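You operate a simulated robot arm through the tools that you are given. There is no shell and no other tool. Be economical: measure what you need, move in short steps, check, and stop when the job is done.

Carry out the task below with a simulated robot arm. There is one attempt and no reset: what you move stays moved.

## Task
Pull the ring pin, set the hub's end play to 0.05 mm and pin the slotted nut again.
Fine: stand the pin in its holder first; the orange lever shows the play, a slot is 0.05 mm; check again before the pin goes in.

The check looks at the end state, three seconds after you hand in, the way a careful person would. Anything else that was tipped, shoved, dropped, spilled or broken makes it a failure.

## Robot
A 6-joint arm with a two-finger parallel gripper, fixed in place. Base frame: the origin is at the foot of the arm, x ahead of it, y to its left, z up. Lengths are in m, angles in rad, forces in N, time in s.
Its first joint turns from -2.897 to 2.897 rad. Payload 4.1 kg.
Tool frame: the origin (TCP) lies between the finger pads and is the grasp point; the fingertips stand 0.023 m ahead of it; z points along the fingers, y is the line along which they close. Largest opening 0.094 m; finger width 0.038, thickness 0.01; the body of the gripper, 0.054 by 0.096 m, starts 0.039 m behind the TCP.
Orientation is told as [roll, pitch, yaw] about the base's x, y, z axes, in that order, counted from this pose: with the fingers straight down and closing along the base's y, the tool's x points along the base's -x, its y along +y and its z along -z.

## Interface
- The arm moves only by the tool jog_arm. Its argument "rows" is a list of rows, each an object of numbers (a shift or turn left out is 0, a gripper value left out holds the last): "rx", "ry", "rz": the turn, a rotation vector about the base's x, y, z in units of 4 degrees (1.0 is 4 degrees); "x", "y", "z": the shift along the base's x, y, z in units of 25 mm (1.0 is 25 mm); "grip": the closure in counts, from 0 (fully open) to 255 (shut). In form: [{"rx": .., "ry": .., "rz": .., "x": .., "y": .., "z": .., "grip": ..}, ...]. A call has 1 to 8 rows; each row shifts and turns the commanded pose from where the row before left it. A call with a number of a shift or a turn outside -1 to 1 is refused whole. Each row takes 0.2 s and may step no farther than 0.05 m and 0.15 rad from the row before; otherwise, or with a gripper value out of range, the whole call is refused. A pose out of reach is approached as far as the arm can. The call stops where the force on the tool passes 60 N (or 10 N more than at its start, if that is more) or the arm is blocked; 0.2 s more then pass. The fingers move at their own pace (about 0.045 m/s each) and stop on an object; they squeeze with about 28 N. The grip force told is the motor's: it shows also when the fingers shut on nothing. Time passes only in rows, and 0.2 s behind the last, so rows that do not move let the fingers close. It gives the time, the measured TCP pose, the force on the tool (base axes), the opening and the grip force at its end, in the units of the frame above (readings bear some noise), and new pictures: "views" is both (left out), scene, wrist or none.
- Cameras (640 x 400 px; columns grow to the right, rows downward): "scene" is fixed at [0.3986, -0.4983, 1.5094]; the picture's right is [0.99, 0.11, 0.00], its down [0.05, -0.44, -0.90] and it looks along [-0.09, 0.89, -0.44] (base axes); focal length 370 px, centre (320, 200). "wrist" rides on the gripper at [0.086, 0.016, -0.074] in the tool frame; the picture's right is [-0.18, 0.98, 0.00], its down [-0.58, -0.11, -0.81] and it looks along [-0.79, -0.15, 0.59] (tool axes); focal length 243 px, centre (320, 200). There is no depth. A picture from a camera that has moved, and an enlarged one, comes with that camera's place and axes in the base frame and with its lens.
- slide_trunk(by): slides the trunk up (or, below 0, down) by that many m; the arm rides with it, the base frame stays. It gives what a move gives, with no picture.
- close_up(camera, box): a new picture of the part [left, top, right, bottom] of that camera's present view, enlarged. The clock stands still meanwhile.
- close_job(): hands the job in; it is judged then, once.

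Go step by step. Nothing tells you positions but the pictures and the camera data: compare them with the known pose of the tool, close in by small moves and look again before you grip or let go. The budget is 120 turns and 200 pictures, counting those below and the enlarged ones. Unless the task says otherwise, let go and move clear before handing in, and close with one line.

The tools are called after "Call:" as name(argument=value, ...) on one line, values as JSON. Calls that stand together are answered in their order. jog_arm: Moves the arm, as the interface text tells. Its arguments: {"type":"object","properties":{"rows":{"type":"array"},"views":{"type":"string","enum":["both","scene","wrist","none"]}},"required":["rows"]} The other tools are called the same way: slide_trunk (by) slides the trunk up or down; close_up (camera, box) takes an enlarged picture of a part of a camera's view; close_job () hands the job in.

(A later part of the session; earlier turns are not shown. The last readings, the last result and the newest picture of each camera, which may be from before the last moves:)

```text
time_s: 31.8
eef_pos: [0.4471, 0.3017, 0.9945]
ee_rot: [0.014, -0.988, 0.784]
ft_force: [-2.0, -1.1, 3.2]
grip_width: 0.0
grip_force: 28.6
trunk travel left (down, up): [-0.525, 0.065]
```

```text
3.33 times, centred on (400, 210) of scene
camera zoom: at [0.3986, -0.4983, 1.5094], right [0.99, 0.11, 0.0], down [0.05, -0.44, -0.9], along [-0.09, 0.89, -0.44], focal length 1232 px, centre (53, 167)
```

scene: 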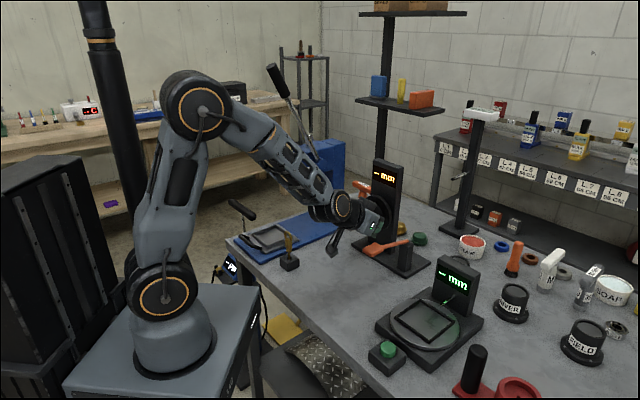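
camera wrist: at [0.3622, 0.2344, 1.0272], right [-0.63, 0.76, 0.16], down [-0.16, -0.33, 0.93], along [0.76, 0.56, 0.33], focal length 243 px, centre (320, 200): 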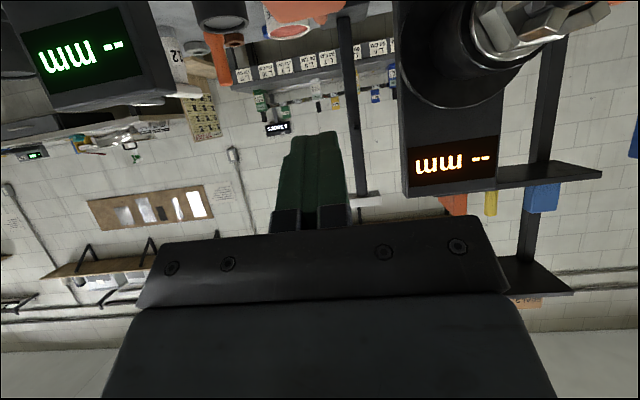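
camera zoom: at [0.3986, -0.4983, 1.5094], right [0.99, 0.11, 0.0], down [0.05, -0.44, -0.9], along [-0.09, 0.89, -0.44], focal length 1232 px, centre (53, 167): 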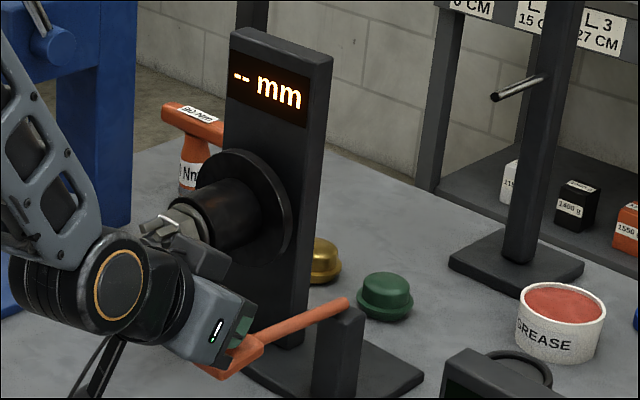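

The lever is moving down with a light spring force. Continuing.

Call:
jog_arm(rows=[{"z": -0.25}, {"z": -0.25}, {"z": -0.25}, {}], views="none")

Call:
close_up(camera="scene", box=[340, 150, 460, 270])

```text
time_s: 32.8
eef_pos: [0.4459, 0.3018, 0.9764]
ee_rot: [0.015, -0.988, 0.782]
ft_force: [2.1, -0.5, 5.5]
grip_width: 0.0
grip_force: 28.1
trunk travel left (down, up): [-0.525, 0.065]
```

```text
3.33 times, centred on (400, 210) of scene
camera zoom: at [0.3986, -0.4983, 1.5094], right [0.99, 0.11, 0.0], down [0.05, -0.44, -0.9], along [-0.09, 0.89, -0.44], focal length 1232 px, centre (53, 167)
```

zoom: 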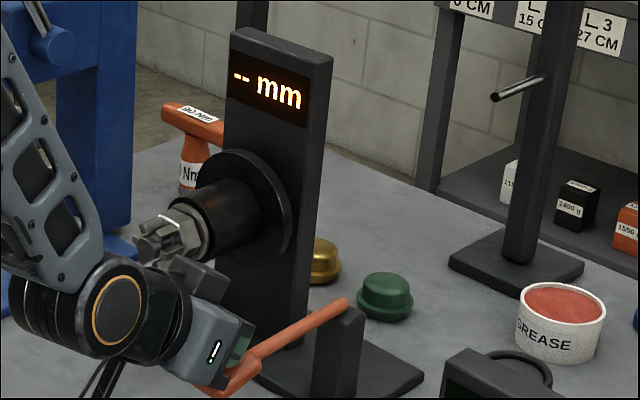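

Still "--"; the lever keeps giving. I press on.

Call:
jog_arm(rows=[{"z": -0.25}, {"z": -0.25}, {"z": -0.25}, {}], views="none")

Call:
close_up(camera="scene", box=[340, 150, 460, 270])

```text
time_s: 33.8
eef_pos: [0.4446, 0.3016, 0.9577]
ee_rot: [0.014, -0.987, 0.782]
ft_force: [-0.4, 0.3, 7.2]
grip_width: 0.0
grip_force: 28.6
trunk travel left (down, up): [-0.525, 0.065]
```

```text
3.33 times, centred on (400, 210) of scene
camera zoom: at [0.3986, -0.4983, 1.5094], right [0.99, 0.11, 0.0], down [0.05, -0.44, -0.9], along [-0.09, 0.89, -0.44], focal length 1232 px, centre (53, 167)
```

zoom: 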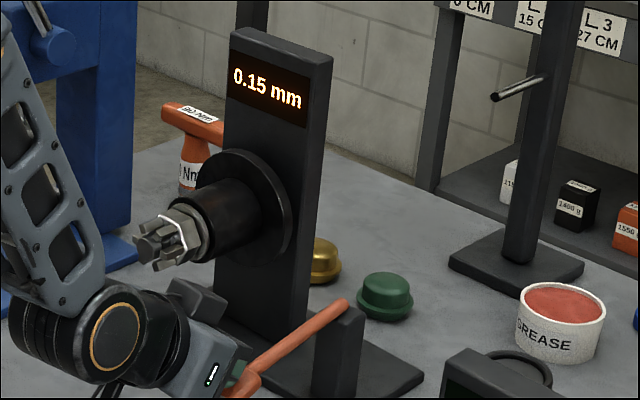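

The display reads 0.15 mm, so the nut must go tighter by two slots. I let the lever up, then back off to a staging pose in front of the nut and tilt to horizontal.

Call:
jog_arm(rows=[{"z": 0.6}, {"z": 0.9}, {"z": 1}, {"z": 1}, {"z": 0.5, "x": -0.5, "y": -0.5}, {"x": -0.9, "y": -0.9}, {"x": -0.9, "y": -0.9}, {"x": -0.9, "y": -0.2}], views="none")

Call:
jog_arm(rows=[{"x": -0.8, "y": 0.8}, {"x": -0.5, "y": 0.9}, {"y": 0.9}, {"y": 0.9}, {}])

```text
time_s: 35.6
eef_pos: [0.3716, 0.2398, 1.0608]
ee_rot: [0.014, -0.984, 0.784]
ft_force: [0.1, -0.5, -0.1]
grip_width: 0.0
grip_force: 28.2
out of reach, approached as far as the arm can: row 8
trunk travel left (down, up): [-0.525, 0.065]
```

```text
time_s: 36.8
eef_pos: [0.3646, 0.2765, 1.0684]
ee_rot: [0.02, -0.984, 0.785]
ft_force: [-0.5, 0.1, -0.1]
grip_width: 0.0
grip_force: 27.8
out of reach, approached as far as the arm can: row 1, 2, 3, 4
trunk travel left (down, up): [-0.525, 0.065]
camera wrist: at [0.2771, 0.21, 1.0372], right [-0.63, 0.76, 0.16], down [-0.16, -0.33, 0.93], along [0.76, 0.56, 0.33], focal length 243 px, centre (320, 200)
```

scene: 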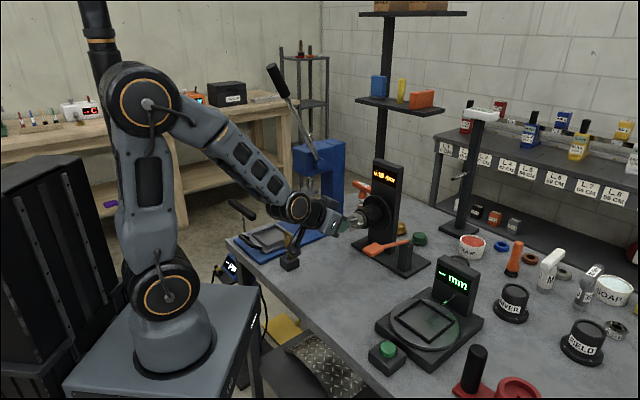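
wrist: 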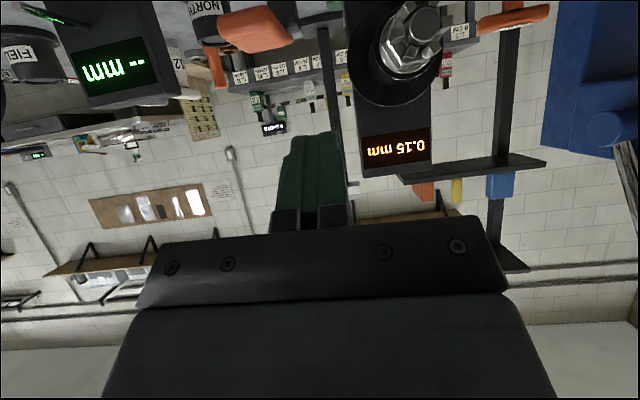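

The reading 0.15 stays displayed. The arm is near its limit in this posture, so I lower the trunk by 0.10 m while keeping the TCP height above the bench, then recheck.

Call:
jog_arm(rows=[{"z": 1}, {"z": 1}, {"z": 1}, {"z": 1}, {}], views="none")

Call:
slide_trunk(by=-0.1)

```text
time_s: 38.0
eef_pos: [0.3621, 0.276, 1.1683]
ee_rot: [0.014, -0.987, 0.785]
ft_force: [0.6, 0.3, -0.2]
grip_width: 0.0
grip_force: 28.2
trunk travel left (down, up): [-0.525, 0.065]
```

```text
time_s: 39.3
eef_pos: [0.3629, 0.2771, 1.0682]
ee_rot: [0.016, -0.987, 0.783]
ft_force: [0.3, -0.3, -0.5]
grip_width: 0.0
grip_force: 28.4
trunk travel left (down, up): [-0.425, 0.165]
```

Trunk lowered smoothly. I now move toward the staging point on the spindle line and tilt further.

Call:
jog_arm(rows=[{"x": -0.4, "y": 0.6}, {"x": -0.4, "y": 0.6}, {"x": -0.4, "y": 0.6}, {"x": -0.4, "y": 0.6}, {"rx": 0.705, "ry": -0.71}, {"rx": 0.705, "ry": -0.71}, {"rx": 0.705, "ry": -0.71}, {}])

```text
time_s: 41.1
eef_pos: [0.3386, 0.3061, 1.061]
ee_rot: [-0.019, -1.007, 0.784]
ft_force: [0.6, -1.0, -1.2]
grip_width: 0.0
grip_force: 27.9
out of reach, approached as far as the arm can: row 2, 3, 4, 5, 6, 7
trunk travel left (down, up): [-0.425, 0.165]
camera wrist: at [0.2512, 0.2422, 1.0279], right [-0.61, 0.78, 0.15], down [-0.2, -0.33, 0.92], along [0.76, 0.54, 0.36], focal length 243 px, centre (320, 200)
```

scene: 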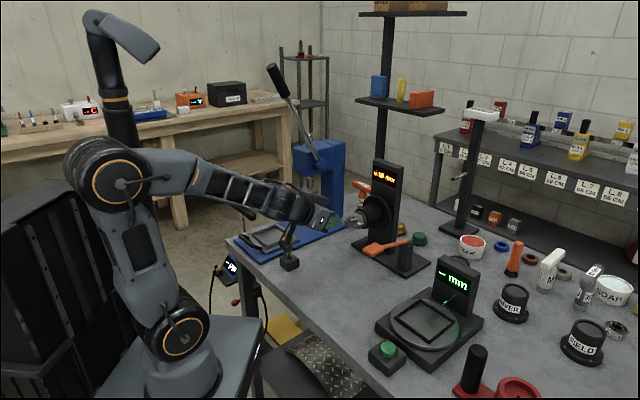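
wrist: 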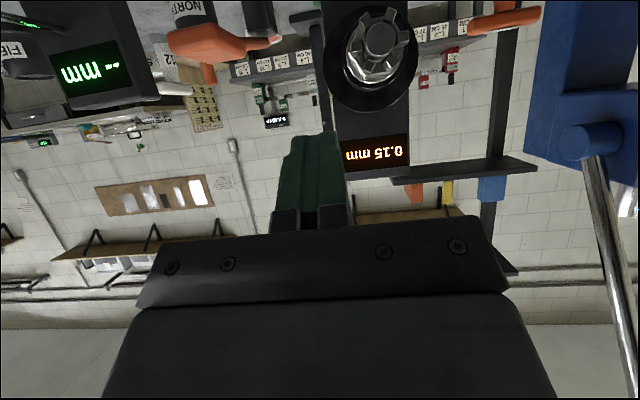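

The limit is a wrist singularity with the hand aligned to the forearm. A better plan is to grip the nut from above with the tool pointing down, straddling its flats, and roll ±30° about the spindle axis. I raise the trunk again and return the tool to vertical.

Call:
slide_trunk(by=0.1)

Call:
jog_arm(rows=[{"rx": -0.705, "ry": 0.71}, {"rx": -0.705, "ry": 0.71}, {"rx": -0.705, "ry": 0.71}, {"rx": -0.705, "ry": 0.71}, {"rx": -0.705, "ry": 0.71}, {"rx": -0.705, "ry": 0.71}, {"rx": -0.705, "ry": 0.71, "grip": 0}, {"rx": -0.705, "ry": 0.71}], views="none")

Call:
jog_arm(rows=[{"rx": -0.705, "ry": 0.71}, {"rx": -0.705, "ry": 0.71}, {"rx": -0.705, "ry": 0.71}, {"rx": -0.705, "ry": 0.71}, {"rx": -0.705, "ry": 0.71}, {"rx": -0.705, "ry": 0.71}, {"rx": -0.28, "ry": 0.28}, {}])

```text
time_s: 42.5
eef_pos: [0.3386, 0.3068, 1.1612]
ee_rot: [-0.019, -1.009, 0.784]
ft_force: [0.0, 0.1, -0.3]
grip_width: 0.0
grip_force: 28.3
trunk travel left (down, up): [-0.525, 0.065]
```

```text
time_s: 44.3
eef_pos: [0.3454, 0.3058, 1.1641]
ee_rot: [-0.053, -0.589, 0.782]
ft_force: [0.2, 0.2, 0.0]
grip_width: 0.0506
grip_force: 0.1
out of reach, approached as far as the arm can: row 1, 2, 3
trunk travel left (down, up): [-0.525, 0.065]
```

```text
time_s: 46.1
eef_pos: [0.3436, 0.3034, 1.1646]
ee_rot: [-0.055, -0.143, 0.782]
ft_force: [0.7, -0.1, 0.6]
grip_width: 0.0939
grip_force: 0.0
trunk travel left (down, up): [-0.525, 0.065]
camera wrist: at [0.2633, 0.2506, 1.2251], right [-0.56, 0.83, -0.03], down [0.37, 0.28, 0.89], along [0.74, 0.48, -0.46], focal length 243 px, centre (320, 200)
```

scene: 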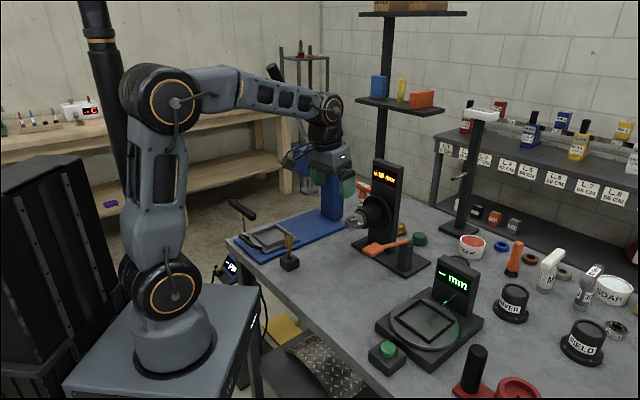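
wrist: 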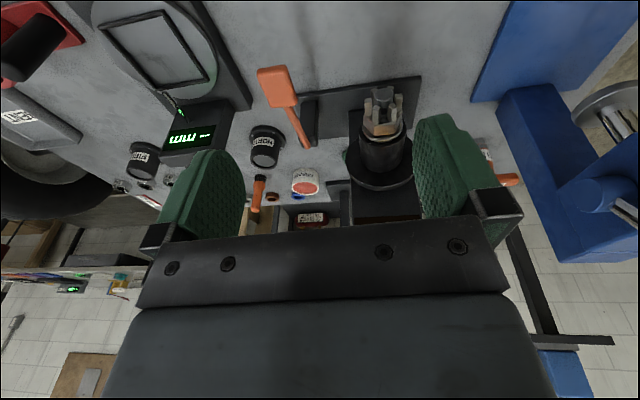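

The tool is nearly vertical. I look closely at the nut to see how its flats and slots lie.

Call:
close_up(camera="wrist", box=[340, 70, 430, 170])

Call:
close_up(camera="scene", box=[335, 190, 395, 250])

```text
4.00 times, centred on (385, 120) of wrist
camera zoom: at [0.2633, 0.2506, 1.2251], right [-0.56, 0.83, -0.03], down [0.37, 0.28, 0.89], along [0.74, 0.48, -0.46], focal length 970 px, centre (60, 520)
```

zoom: 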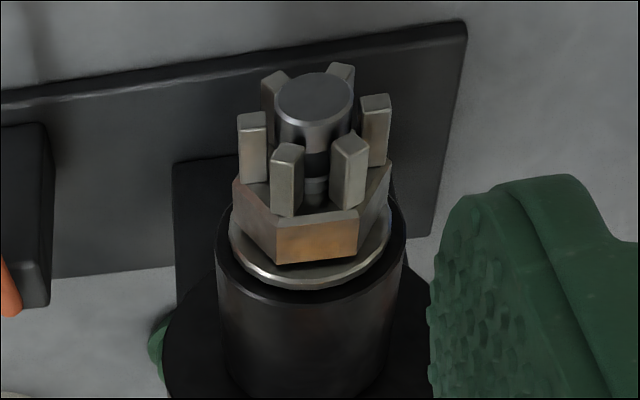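

```text
6.67 times, centred on (365, 220) of scene
camera zoom: at [0.3986, -0.4983, 1.5094], right [0.99, 0.11, 0.0], down [0.05, -0.44, -0.9], along [-0.09, 0.89, -0.44], focal length 2463 px, centre (20, 67)
```

zoom: 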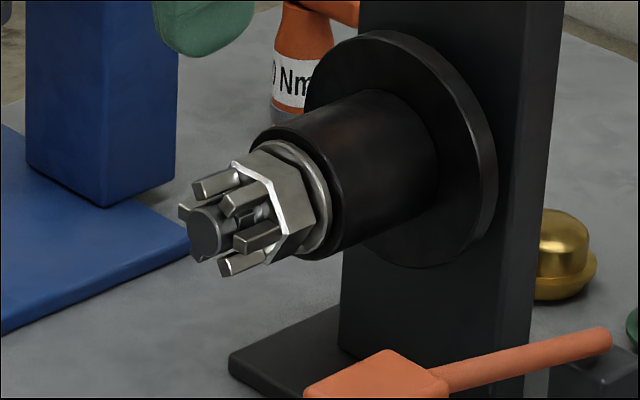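

A flat faces straight up with a slot in its middle, and the hex is about 46 mm across flats at r≈0.594–0.613, with a prong at each corner. I pre-position up-left of the nut with the tool rolled −30° about the spindle.

Call:
jog_arm(rows=[{"rx": -0.72, "ry": 0.73}, {"rx": -0.72, "ry": 0.73}, {"rx": -0.68, "ry": -0.676, "x": 0.15, "y": 1}, {"rx": -0.68, "ry": -0.676, "x": 0.15, "y": 1}, {"rx": -0.68, "ry": -0.676, "x": 0.15, "y": 1}, {"rx": -0.68, "ry": -0.676, "x": 0.15, "y": 1}, {"rx": -0.68, "ry": -0.676, "x": 0.15, "y": 1}, {"rx": -0.68, "ry": -0.676, "x": 0.15, "y": 1}], views="none")

Call:
jog_arm(rows=[{"rx": -0.68, "ry": -0.676, "y": 0.4}, {}])

```text
time_s: 47.9
eef_pos: [0.3683, 0.454, 1.1643]
ee_rot: [-0.455, 0.001, 0.781]
ft_force: [0.0, 0.2, 0.7]
grip_width: 0.094
grip_force: 0.1
trunk travel left (down, up): [-0.525, 0.065]
```

```text
time_s: 48.5
eef_pos: [0.3679, 0.4625, 1.1638]
ee_rot: [-0.52, -0.001, 0.779]
ft_force: [-0.3, -0.1, -0.1]
grip_width: 0.094
grip_force: 0.0
trunk travel left (down, up): [-0.525, 0.065]
camera wrist: at [0.273, 0.4381, 1.2202], right [-0.47, 0.73, -0.49], down [0.2, 0.63, 0.75], along [0.86, 0.26, -0.44], focal length 243 px, centre (320, 200)
```

scene: 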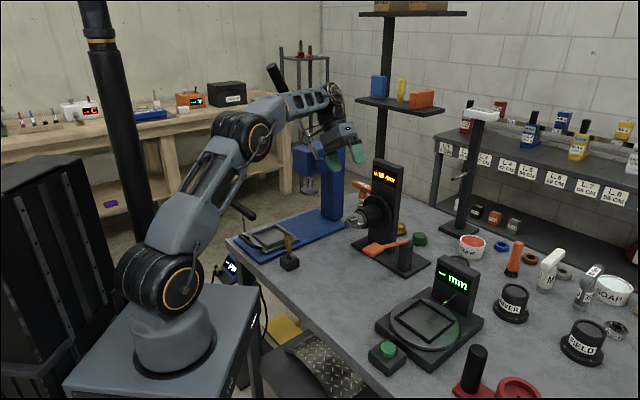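
wrist: 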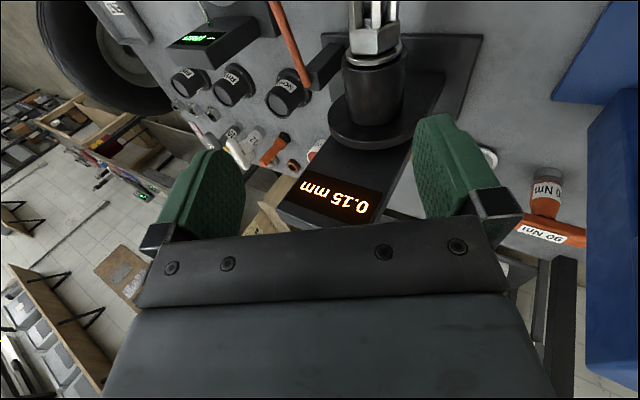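

Roll is −30° as wanted. I descend to the pre-grasp point.

Call:
jog_arm(rows=[{"z": -0.95}, {"z": -0.95}, {"z": -0.95}, {"z": -0.95, "y": 0.1}, {}])

Call:
close_up(camera="scene", box=[320, 150, 420, 250])

```text
time_s: 49.7
eef_pos: [0.3673, 0.4656, 1.0675]
ee_rot: [-0.523, -0.001, 0.781]
ft_force: [0.4, 0.2, 0.2]
grip_width: 0.0938
grip_force: 0.2
trunk travel left (down, up): [-0.525, 0.065]
camera wrist: at [0.2706, 0.4408, 1.1244], right [-0.47, 0.73, -0.49], down [0.2, 0.63, 0.75], along [0.86, 0.26, -0.44], focal length 243 px, centre (320, 200)
```

scene: 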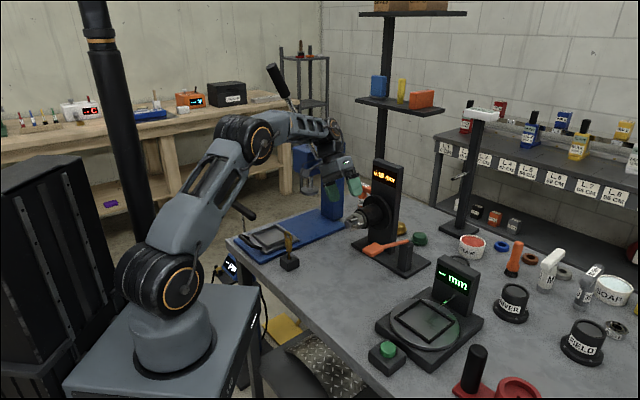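
wrist: 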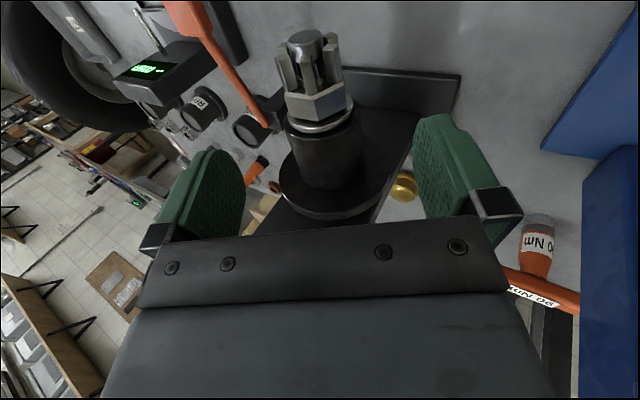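

```text
4.00 times, centred on (370, 200) of scene
camera zoom: at [0.3986, -0.4983, 1.5094], right [0.99, 0.11, 0.0], down [0.05, -0.44, -0.9], along [-0.09, 0.89, -0.44], focal length 1478 px, centre (120, 200)
```

zoom: 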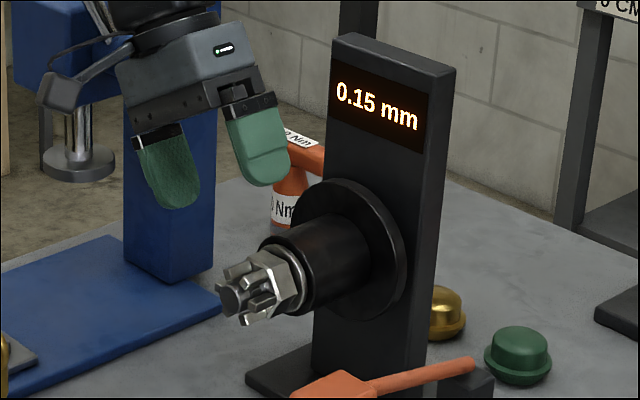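

Nut lies between the open fingers. I zoom the wrist view to check centring and depth along the spindle.

Call:
close_up(camera="wrist", box=[260, 20, 380, 140])

```text
3.33 times, centred on (320, 80) of wrist
camera zoom: at [0.2706, 0.4408, 1.1244], right [-0.47, 0.73, -0.49], down [0.2, 0.63, 0.75], along [0.86, 0.26, -0.44], focal length 809 px, centre (320, 600)
```

zoom: 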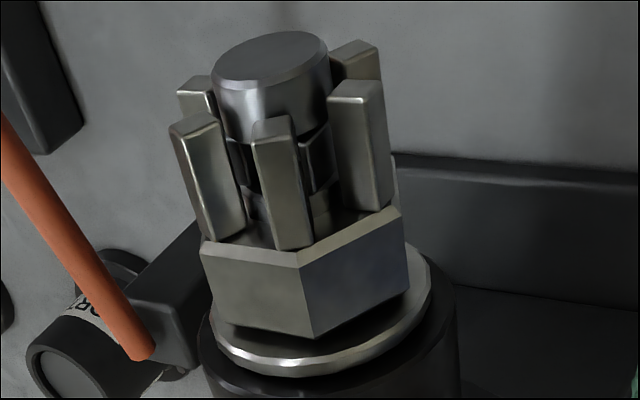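

The nut is about 5.5 mm off along the closing direction, so I correct for that. I advance along the finger direction to straddle the hex.

Call:
jog_arm(rows=[{"x": 0.28, "y": -0.34, "z": -0.6}, {"x": 0.35, "y": -0.4, "z": -0.8}, {"x": 0.35, "y": -0.41, "z": -0.85}, {"x": 0.36, "y": -0.41, "z": -0.85}, {}])

Call:
close_up(camera="scene", box=[320, 150, 420, 250])

Call:
close_up(camera="wrist", box=[220, 80, 440, 240])

```text
time_s: 50.9
eef_pos: [0.4023, 0.4277, 0.9921]
ee_rot: [-0.522, 0.0, 0.78]
ft_force: [-1.0, 0.4, -0.9]
grip_width: 0.094
grip_force: 0.0
trunk travel left (down, up): [-0.525, 0.065]
camera wrist: at [0.3061, 0.4032, 1.0488], right [-0.47, 0.73, -0.49], down [0.2, 0.63, 0.75], along [0.86, 0.26, -0.44], focal length 243 px, centre (320, 200)
```

scene: 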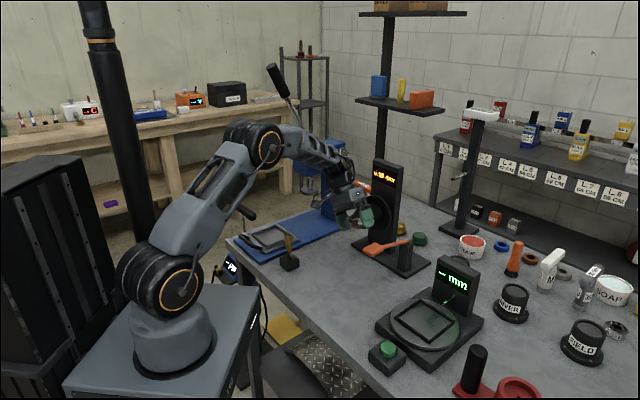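
wrist: 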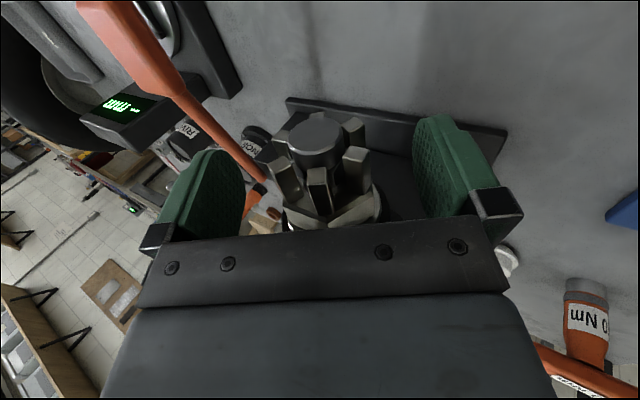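

```text
4.00 times, centred on (370, 200) of scene
camera zoom: at [0.3986, -0.4983, 1.5094], right [0.99, 0.11, 0.0], down [0.05, -0.44, -0.9], along [-0.09, 0.89, -0.44], focal length 1478 px, centre (120, 200)
```

zoom: 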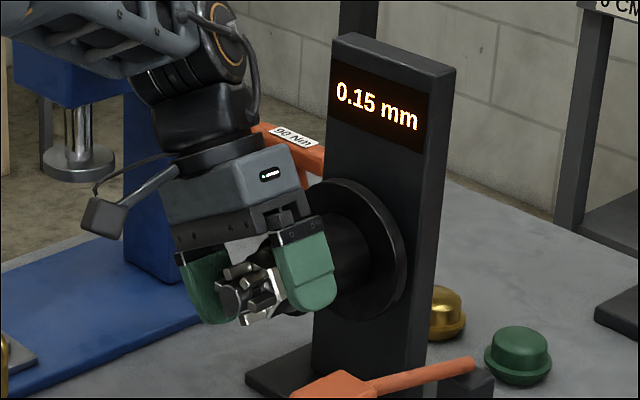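

```text
2.50 times, centred on (330, 160) of wrist
camera zoom: at [0.3061, 0.4032, 1.0488], right [-0.47, 0.73, -0.49], down [0.2, 0.63, 0.75], along [0.86, 0.26, -0.44], focal length 606 px, centre (295, 300)
```

zoom: 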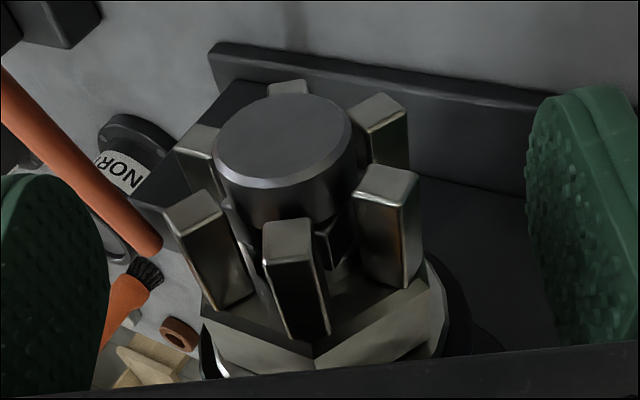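

Nut is centred between the pads; I advance another 5 mm and close on the flats.

Call:
jog_arm(rows=[{"x": 0.03, "y": -0.03, "z": -0.2}, {}, {"grip": 100}, {"grip": 130}, {"grip": 255}, {}, {}, {}])

Call:
close_up(camera="wrist", box=[220, 80, 440, 240])

Call:
close_up(camera="scene", box=[335, 180, 405, 250])

```text
time_s: 52.7
eef_pos: [0.4016, 0.4278, 0.9866]
ee_rot: [-0.522, 0.001, 0.784]
ft_force: [-11.7, 6.9, -10.0]
grip_width: 0.0479
grip_force: 44.9
trunk travel left (down, up): [-0.525, 0.065]
camera wrist: at [0.3057, 0.4029, 1.0433], right [-0.47, 0.73, -0.49], down [0.2, 0.63, 0.75], along [0.86, 0.26, -0.44], focal length 243 px, centre (320, 200)
```

scene: 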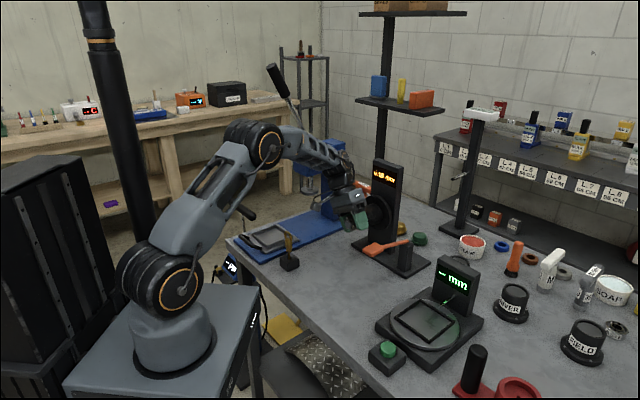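
wrist: 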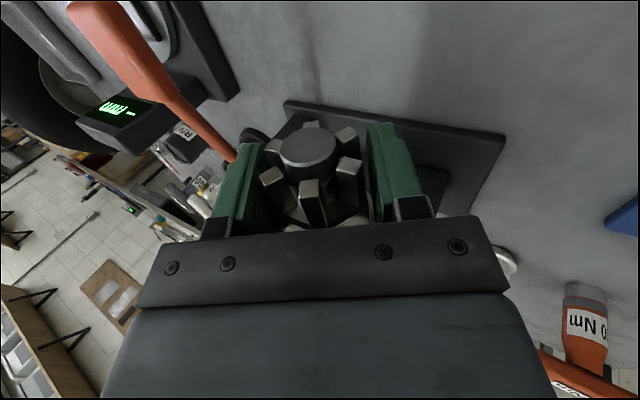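

```text
2.50 times, centred on (330, 160) of wrist
camera zoom: at [0.3057, 0.4029, 1.0433], right [-0.47, 0.73, -0.49], down [0.2, 0.63, 0.75], along [0.86, 0.26, -0.44], focal length 606 px, centre (295, 300)
```

zoom: 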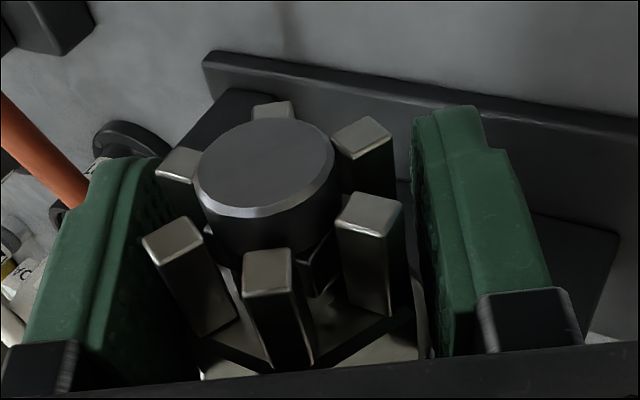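

```text
5.71 times, centred on (370, 215) of scene
camera zoom: at [0.3986, -0.4983, 1.5094], right [0.99, 0.11, 0.0], down [0.05, -0.44, -0.9], along [-0.09, 0.89, -0.44], focal length 2111 px, centre (34, 114)
```

zoom: 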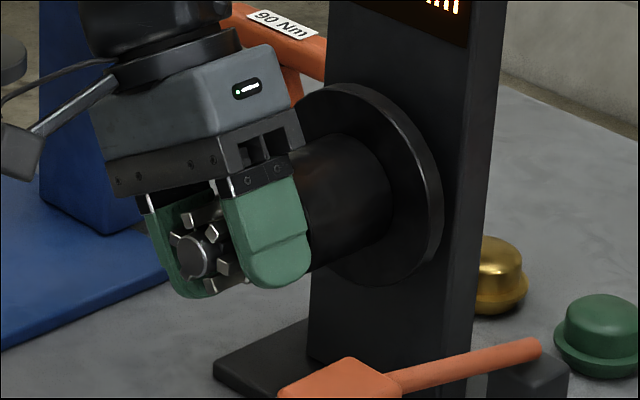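

The gripper holds the hex at 48 mm, but with a one-sided 16 N force. I nudge about 1.5 mm along the closing direction to balance it.

Call:
jog_arm(rows=[{"x": -0.037, "y": 0.037, "z": -0.03}, {}, {}], views="none")

```text
time_s: 53.5
eef_pos: [0.4019, 0.4282, 0.9863]
ee_rot: [-0.521, 0.0, 0.779]
ft_force: [-5.7, 5.4, 2.9]
grip_width: 0.0477
grip_force: 44.8
trunk travel left (down, up): [-0.525, 0.065]
```

Force is reduced. Now I turn +60° about the spindle (clockwise seen from the robot), the first few steps as a test.

Call:
jog_arm(rows=[{"rx": 0.71, "ry": 0.705}, {"rx": 0.71, "ry": 0.705}, {"rx": 0.71, "ry": 0.705}, {}])

Call:
close_up(camera="wrist", box=[220, 80, 440, 240])

```text
time_s: 54.5
eef_pos: [0.4017, 0.4277, 0.9867]
ee_rot: [-0.311, 0.001, 0.779]
ft_force: [-3.5, 2.4, 1.6]
grip_width: 0.0477
grip_force: 44.9
trunk travel left (down, up): [-0.525, 0.065]
camera wrist: at [0.3142, 0.3944, 1.0522], right [-0.53, 0.79, -0.3], down [0.31, 0.51, 0.8], along [0.79, 0.33, -0.52], focal length 243 px, centre (320, 200)
```

scene: 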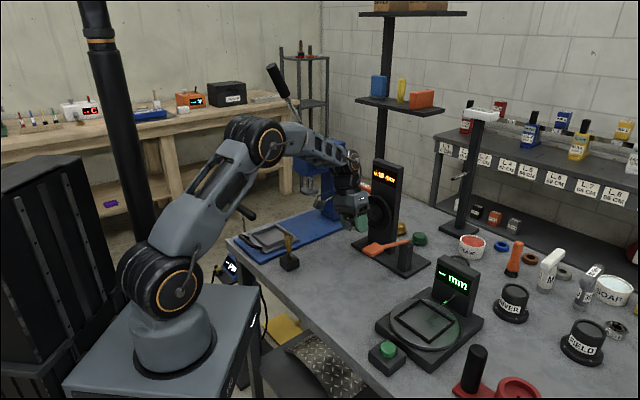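
wrist: 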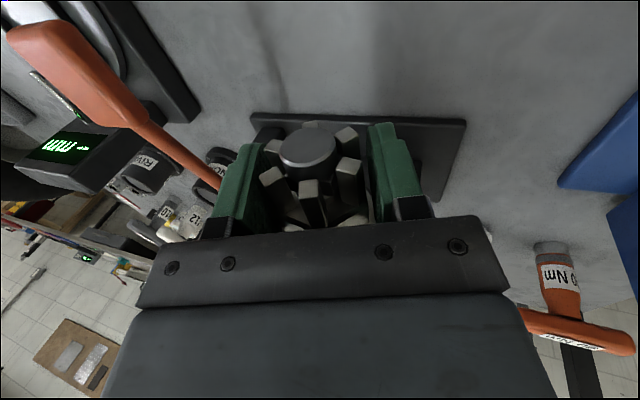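

```text
2.50 times, centred on (330, 160) of wrist
camera zoom: at [0.3142, 0.3944, 1.0522], right [-0.53, 0.79, -0.3], down [0.31, 0.51, 0.8], along [0.79, 0.33, -0.52], focal length 606 px, centre (295, 300)
```

zoom: 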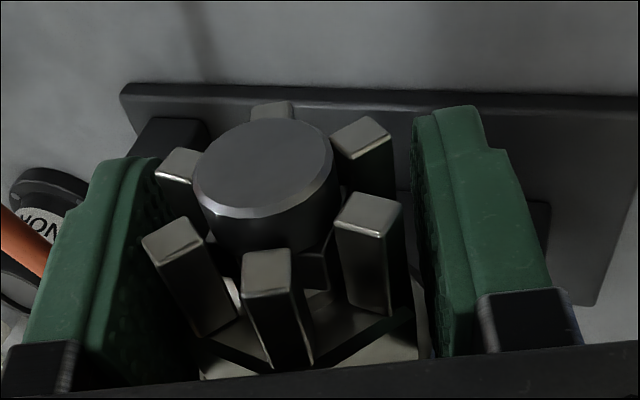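

The nut follows the fingers with low forces. I continue to 60° in total.

Call:
jog_arm(rows=[{"rx": 0.71, "ry": 0.705}, {"rx": 0.71, "ry": 0.705}, {"rx": 0.71, "ry": 0.705}, {"rx": 0.71, "ry": 0.705}, {"rx": 0.71, "ry": 0.705}, {"rx": 0.71, "ry": 0.705}, {"rx": 0.71, "ry": 0.705}, {"rx": 0.71, "ry": 0.705}], views="none")

Call:
jog_arm(rows=[{"rx": 0.71, "ry": 0.705}, {"rx": 0.71, "ry": 0.705}, {"rx": 0.71, "ry": 0.705}, {"rx": 0.71, "ry": 0.705}, {}])

```text
time_s: 56.3
eef_pos: [0.4001, 0.4291, 0.9869]
ee_rot: [0.248, -0.002, 0.782]
ft_force: [-9.0, 23.3, 12.2]
grip_width: 0.0475
grip_force: 45.1
trunk travel left (down, up): [-0.525, 0.065]
```

```text
time_s: 57.5
eef_pos: [0.3991, 0.4292, 0.9865]
ee_rot: [0.526, -0.001, 0.785]
ft_force: [-11.9, 24.6, 14.8]
grip_width: 0.0478
grip_force: 45.4
trunk travel left (down, up): [-0.525, 0.065]
camera wrist: at [0.3556, 0.3526, 1.0592], right [-0.47, 0.73, 0.49], down [0.76, 0.06, 0.64], along [0.44, 0.68, -0.59], focal length 243 px, centre (320, 200)
```

scene: 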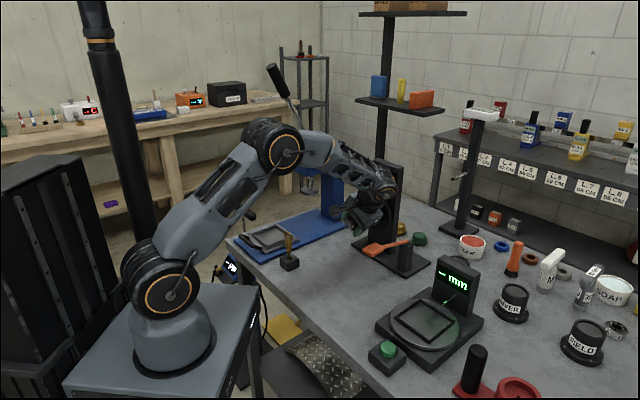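
wrist: 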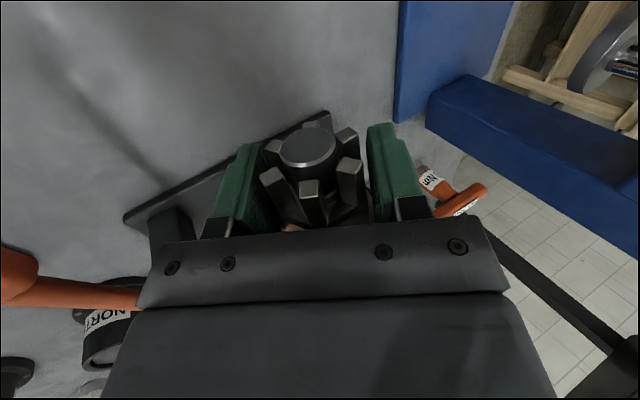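

The nut is turned 60°. The forces show the true axis about 3 mm higher and left, so I correct, open the fingers and roll back −60° in place, where the open fingers clear the nut.

Call:
jog_arm(rows=[{"x": -0.04, "y": 0.04, "z": 0.065}, {"x": -0.036, "y": 0.037, "z": 0.065}, {}], views="none")

Call:
jog_arm(rows=[{"grip": 100}, {"grip": 0}, {}, {}, {}])

Call:
close_up(camera="wrist", box=[220, 80, 440, 240])

```text
time_s: 58.3
eef_pos: [0.3996, 0.4308, 0.9859]
ee_rot: [0.524, 0.005, 0.781]
ft_force: [-8.9, 8.0, -9.6]
grip_width: 0.0477
grip_force: 44.6
trunk travel left (down, up): [-0.525, 0.065]
```

```text
time_s: 59.5
eef_pos: [0.3995, 0.4301, 0.9888]
ee_rot: [0.527, 0.0, 0.783]
ft_force: [-0.3, 0.3, -0.8]
grip_width: 0.094
grip_force: 0.1
trunk travel left (down, up): [-0.525, 0.065]
camera wrist: at [0.3558, 0.353, 1.0617], right [-0.47, 0.73, 0.49], down [0.76, 0.06, 0.64], along [0.44, 0.68, -0.59], focal length 243 px, centre (320, 200)
```

scene: 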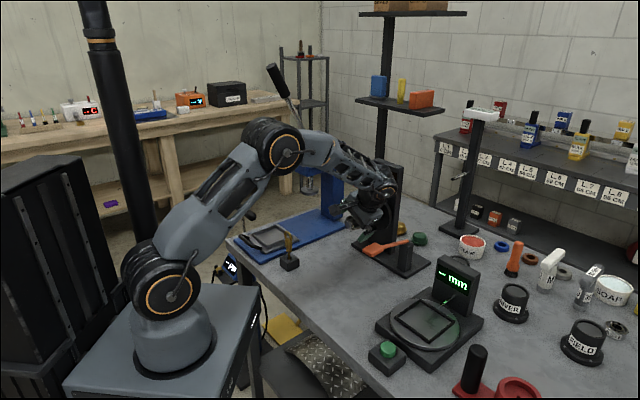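
wrist: 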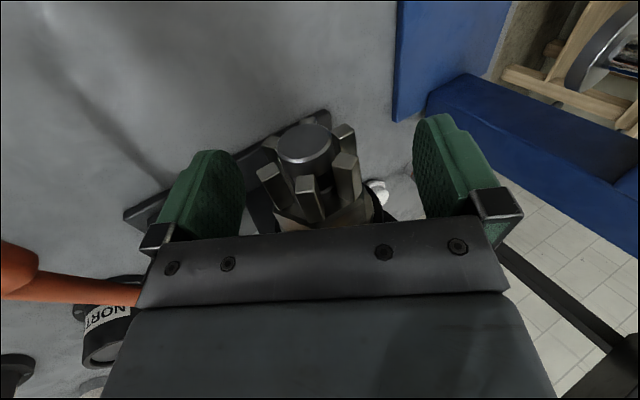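

```text
2.50 times, centred on (330, 160) of wrist
camera zoom: at [0.3558, 0.353, 1.0617], right [-0.47, 0.73, 0.49], down [0.76, 0.06, 0.64], along [0.44, 0.68, -0.59], focal length 606 px, centre (295, 300)
```

zoom: 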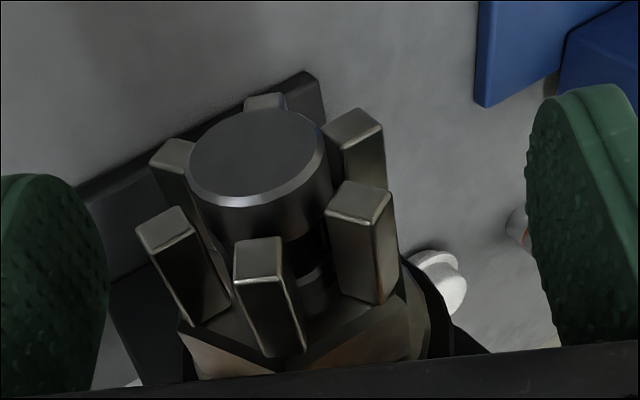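

Released cleanly, and the nut sits symmetric in the tool view. I roll back −60° with fingers open.

Call:
jog_arm(rows=[{"rx": -0.71, "ry": -0.705}, {"rx": -0.71, "ry": -0.705}, {"rx": -0.71, "ry": -0.705}, {"rx": -0.71, "ry": -0.705}, {"rx": -0.71, "ry": -0.705}, {"rx": -0.71, "ry": -0.705}, {"rx": -0.71, "ry": -0.705}, {"rx": -0.71, "ry": -0.705}], views="none")

Call:
jog_arm(rows=[{"rx": -0.71, "ry": -0.705}, {"rx": -0.71, "ry": -0.705}, {"rx": -0.71, "ry": -0.705}, {"rx": -0.71, "ry": -0.705}, {"rx": -0.71, "ry": -0.705}, {"rx": -0.71, "ry": -0.705}, {"rx": -0.71, "ry": -0.705}, {}])

Call:
close_up(camera="wrist", box=[220, 80, 440, 240])

```text
time_s: 61.3
eef_pos: [0.4001, 0.43, 0.9911]
ee_rot: [-0.033, -0.001, 0.783]
ft_force: [0.7, -0.2, 0.3]
grip_width: 0.0941
grip_force: 0.1
trunk travel left (down, up): [-0.525, 0.065]
```

```text
time_s: 63.1
eef_pos: [0.3993, 0.4297, 0.9887]
ee_rot: [-0.521, 0.0, 0.781]
ft_force: [-0.3, 0.3, 0.1]
grip_width: 0.0939
grip_force: 0.0
trunk travel left (down, up): [-0.525, 0.065]
camera wrist: at [0.3037, 0.4054, 1.0448], right [-0.47, 0.73, -0.49], down [0.2, 0.63, 0.75], along [0.86, 0.26, -0.44], focal length 243 px, centre (320, 200)
```

scene: 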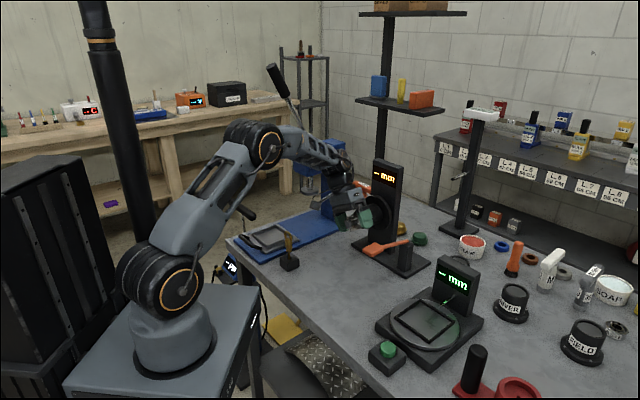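
wrist: 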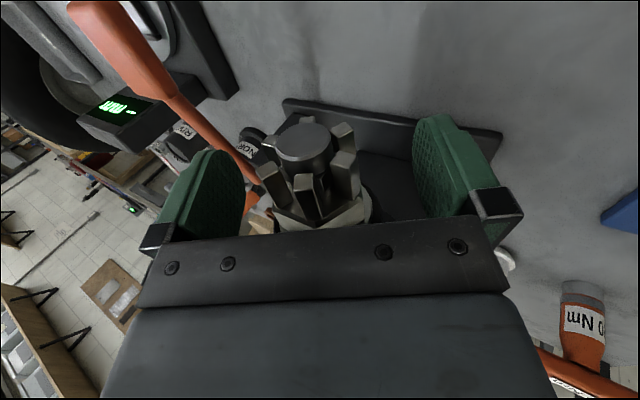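

```text
2.50 times, centred on (330, 160) of wrist
camera zoom: at [0.3037, 0.4054, 1.0448], right [-0.47, 0.73, -0.49], down [0.2, 0.63, 0.75], along [0.86, 0.26, -0.44], focal length 606 px, centre (295, 300)
```

zoom: 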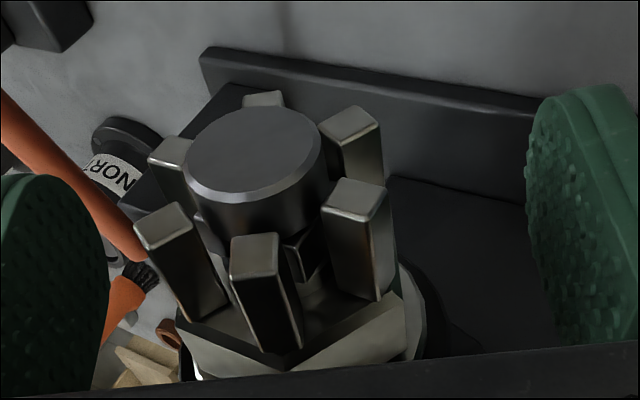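

Everything is aligned the same way as before. I close again and turn the second slot.

Call:
jog_arm(rows=[{"x": 0.025, "y": -0.025, "z": 0.02}, {"grip": 100}, {"grip": 130}, {"grip": 255}, {}, {}, {}], views="none")

```text
time_s: 64.7
eef_pos: [0.4004, 0.4283, 0.989]
ee_rot: [-0.521, 0.0, 0.782]
ft_force: [1.8, -2.7, 3.8]
grip_width: 0.0479
grip_force: 45.6
trunk travel left (down, up): [-0.525, 0.065]
```

Well balanced this time, with forces under 5 N. Turning +60°.

Call:
jog_arm(rows=[{"rx": 0.71, "ry": 0.705}, {"rx": 0.71, "ry": 0.705}, {"rx": 0.71, "ry": 0.705}, {"rx": 0.71, "ry": 0.705}, {"rx": 0.71, "ry": 0.705}, {"rx": 0.71, "ry": 0.705}, {"rx": 0.71, "ry": 0.705}, {"rx": 0.71, "ry": 0.705}], views="none")

Call:
jog_arm(rows=[{"rx": 0.71, "ry": 0.705}, {"rx": 0.71, "ry": 0.705}, {"rx": 0.71, "ry": 0.705}, {"rx": 0.71, "ry": 0.705}, {"rx": 0.71, "ry": 0.705}, {"rx": 0.71, "ry": 0.705}, {"rx": 0.71, "ry": 0.705}, {}], views="none")

```text
time_s: 66.5
eef_pos: [0.4013, 0.4296, 0.9891]
ee_rot: [0.04, -0.001, 0.781]
ft_force: [7.7, 2.8, 9.6]
grip_width: 0.0478
grip_force: 44.9
trunk travel left (down, up): [-0.525, 0.065]
```

```text
time_s: 68.3
eef_pos: [0.3999, 0.4298, 0.9897]
ee_rot: [0.528, -0.002, 0.78]
ft_force: [11.0, 8.2, 17.6]
grip_width: 0.0476
grip_force: 45.1
trunk travel left (down, up): [-0.525, 0.065]
```

Second slot is turned. I open, retreat along the finger direction, and look at the slot alignment.

Call:
jog_arm(rows=[{"grip": 100}, {"grip": 0}, {}, {}, {"x": 0.25, "y": -0.25, "z": 0.6}, {"x": 0.35, "y": -0.35, "z": 0.87}, {"x": 0.35, "y": -0.35, "z": 0.87}, {"x": 0.35, "y": -0.35, "z": 0.87}], views="none")

Call:
jog_arm(rows=[{"rx": -0.71, "ry": -0.705, "z": 0.5}, {"rx": -0.71, "ry": -0.705, "z": 0.5}, {"rx": -0.71, "ry": -0.705, "x": -0.3, "y": -0.3, "z": 0.3}, {"rx": -0.71, "ry": -0.705, "x": -0.3, "y": -0.3}, {"rx": -0.71, "ry": -0.705, "x": -0.3, "y": -0.3}, {"rx": -0.71, "ry": -0.705, "x": -0.3, "y": -0.3}, {"rx": -0.71, "ry": -0.705, "x": -0.3, "y": -0.3}, {"rx": -0.36, "ry": -0.35, "x": -0.3, "y": -0.3}])

Call:
close_up(camera="scene", box=[335, 190, 395, 250])

```text
time_s: 70.1
eef_pos: [0.4321, 0.3968, 1.0704]
ee_rot: [0.526, 0.002, 0.783]
ft_force: [-0.3, 0.2, 1.3]
grip_width: 0.094
grip_force: 0.0
trunk travel left (down, up): [-0.525, 0.065]
```

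```text
time_s: 71.9
eef_pos: [0.3865, 0.3532, 1.1039]
ee_rot: [0.003, 0.0, 0.781]
ft_force: [-1.0, 0.8, -0.5]
grip_width: 0.0938
grip_force: 0.1
trunk travel left (down, up): [-0.525, 0.065]
camera wrist: at [0.3161, 0.3032, 1.1779], right [-0.56, 0.83, 0.0], down [0.49, 0.33, 0.81], along [0.67, 0.45, -0.59], focal length 243 px, centre (320, 200)
```

scene: 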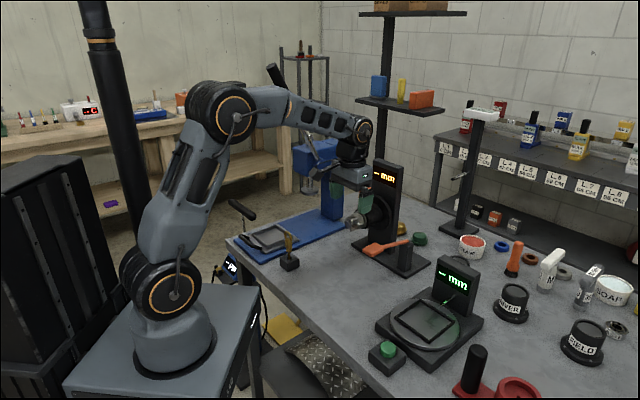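
wrist: 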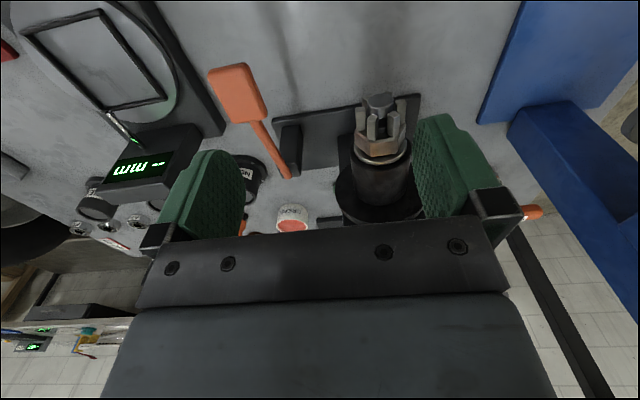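

```text
6.67 times, centred on (365, 220) of scene
camera zoom: at [0.3986, -0.4983, 1.5094], right [0.99, 0.11, 0.0], down [0.05, -0.44, -0.9], along [-0.09, 0.89, -0.44], focal length 2463 px, centre (20, 67)
```

zoom: 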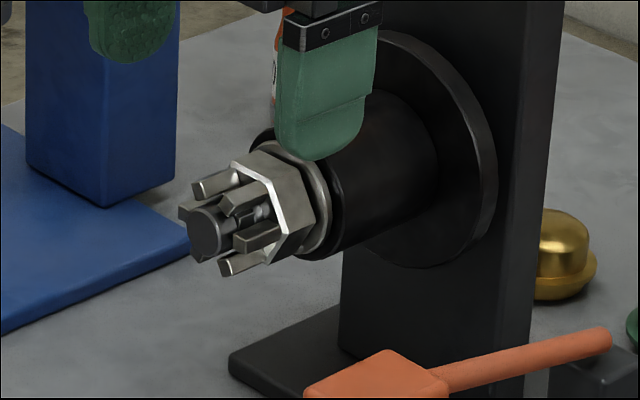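

The nut again shows a slot on top. The reading stays on the display after a press, so I can press the lever with the vertical tool. I close the fingers and go there.

Call:
jog_arm(rows=[{"grip": 255}, {"x": 0.66, "y": -0.46}, {"x": 0.66, "y": -0.46}, {"x": 0.66, "y": -0.46}, {"x": 0.66, "y": -0.45}, {"z": -0.9}, {"z": -0.9}, {"z": -0.6}])

```text
time_s: 73.7
eef_pos: [0.4556, 0.3042, 1.0419]
ee_rot: [0.003, 0.001, 0.78]
ft_force: [0.3, 0.2, 0.5]
grip_width: 0.0003
grip_force: 28.4
trunk travel left (down, up): [-0.525, 0.065]
camera wrist: at [0.3835, 0.2548, 1.1164], right [-0.56, 0.83, 0.0], down [0.49, 0.33, 0.81], along [0.67, 0.45, -0.59], focal length 243 px, centre (320, 200)
```

scene: 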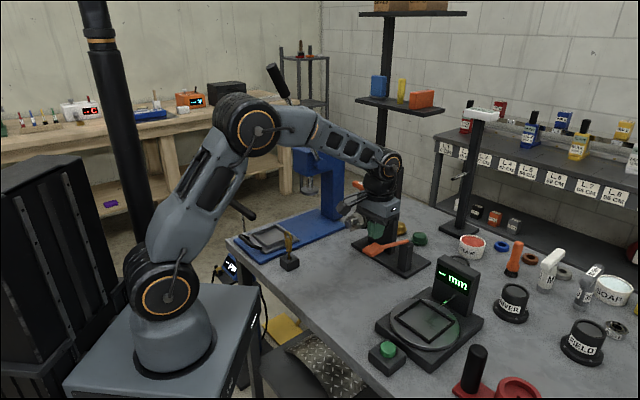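
wrist: 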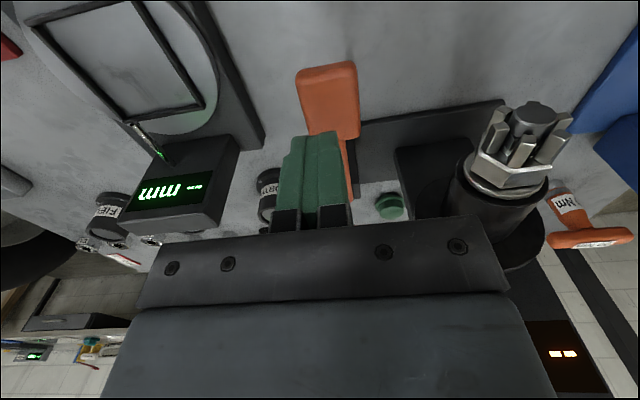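

The paddle is directly below. Pressing down.

Call:
jog_arm(rows=[{"z": -0.8}, {"z": -0.6}, {"z": -0.5}, {"z": -0.4}, {"z": -0.4}, {"z": -0.4}, {"z": -0.4}, {"z": -0.2}], views="wrist")

```text
time_s: 75.5
eef_pos: [0.453, 0.307, 0.9575]
ee_rot: [0.0, -0.014, 0.782]
ft_force: [-5.2, 0.1, 54.7]
grip_width: 0.0001
grip_force: 27.8
trunk travel left (down, up): [-0.525, 0.065]
camera wrist: at [0.3805, 0.2564, 1.0315], right [-0.56, 0.83, 0.0], down [0.48, 0.32, 0.81], along [0.67, 0.46, -0.58], focal length 243 px, centre (320, 200)
```

wrist: 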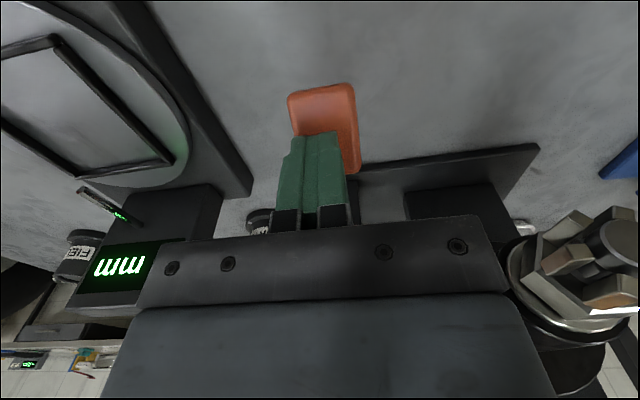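

The lever is at its stop, so I ease off at once, retreat, and read the display.

Call:
jog_arm(rows=[{"z": 0.3}, {"z": 0.5}, {"z": 0.8}, {"z": 0.9}, {"z": 0.9}, {"x": -0.7, "y": -0.7, "z": 0.5}, {"x": -0.8, "y": -0.8, "z": 0.5}, {"x": -0.8, "y": -0.8}], views="scene")

Call:
close_up(camera="scene", box=[340, 150, 440, 270])

```text
time_s: 77.3
eef_pos: [0.3953, 0.2489, 1.0608]
ee_rot: [0.002, 0.002, 0.782]
ft_force: [-0.1, -0.5, -0.3]
grip_width: 0.0003
grip_force: 28.2
trunk travel left (down, up): [-0.525, 0.065]
```

scene: 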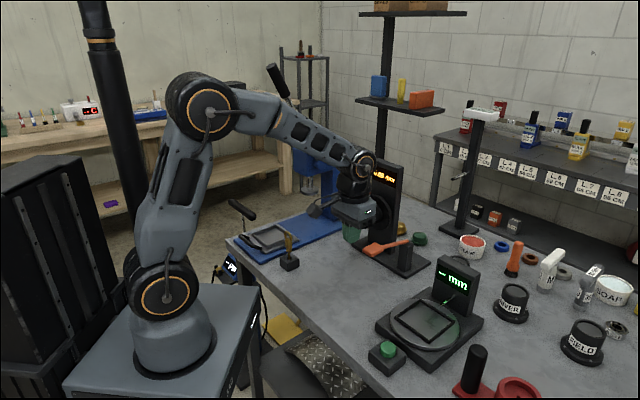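

```text
3.33 times, centred on (390, 210) of scene
camera zoom: at [0.3986, -0.4983, 1.5094], right [0.99, 0.11, 0.0], down [0.05, -0.44, -0.9], along [-0.09, 0.89, -0.44], focal length 1232 px, centre (87, 167)
```

zoom: 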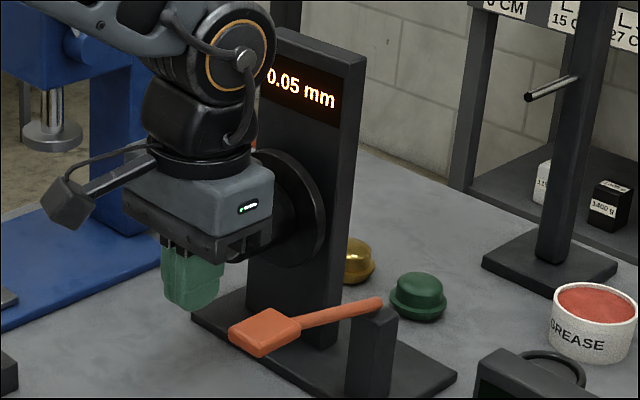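

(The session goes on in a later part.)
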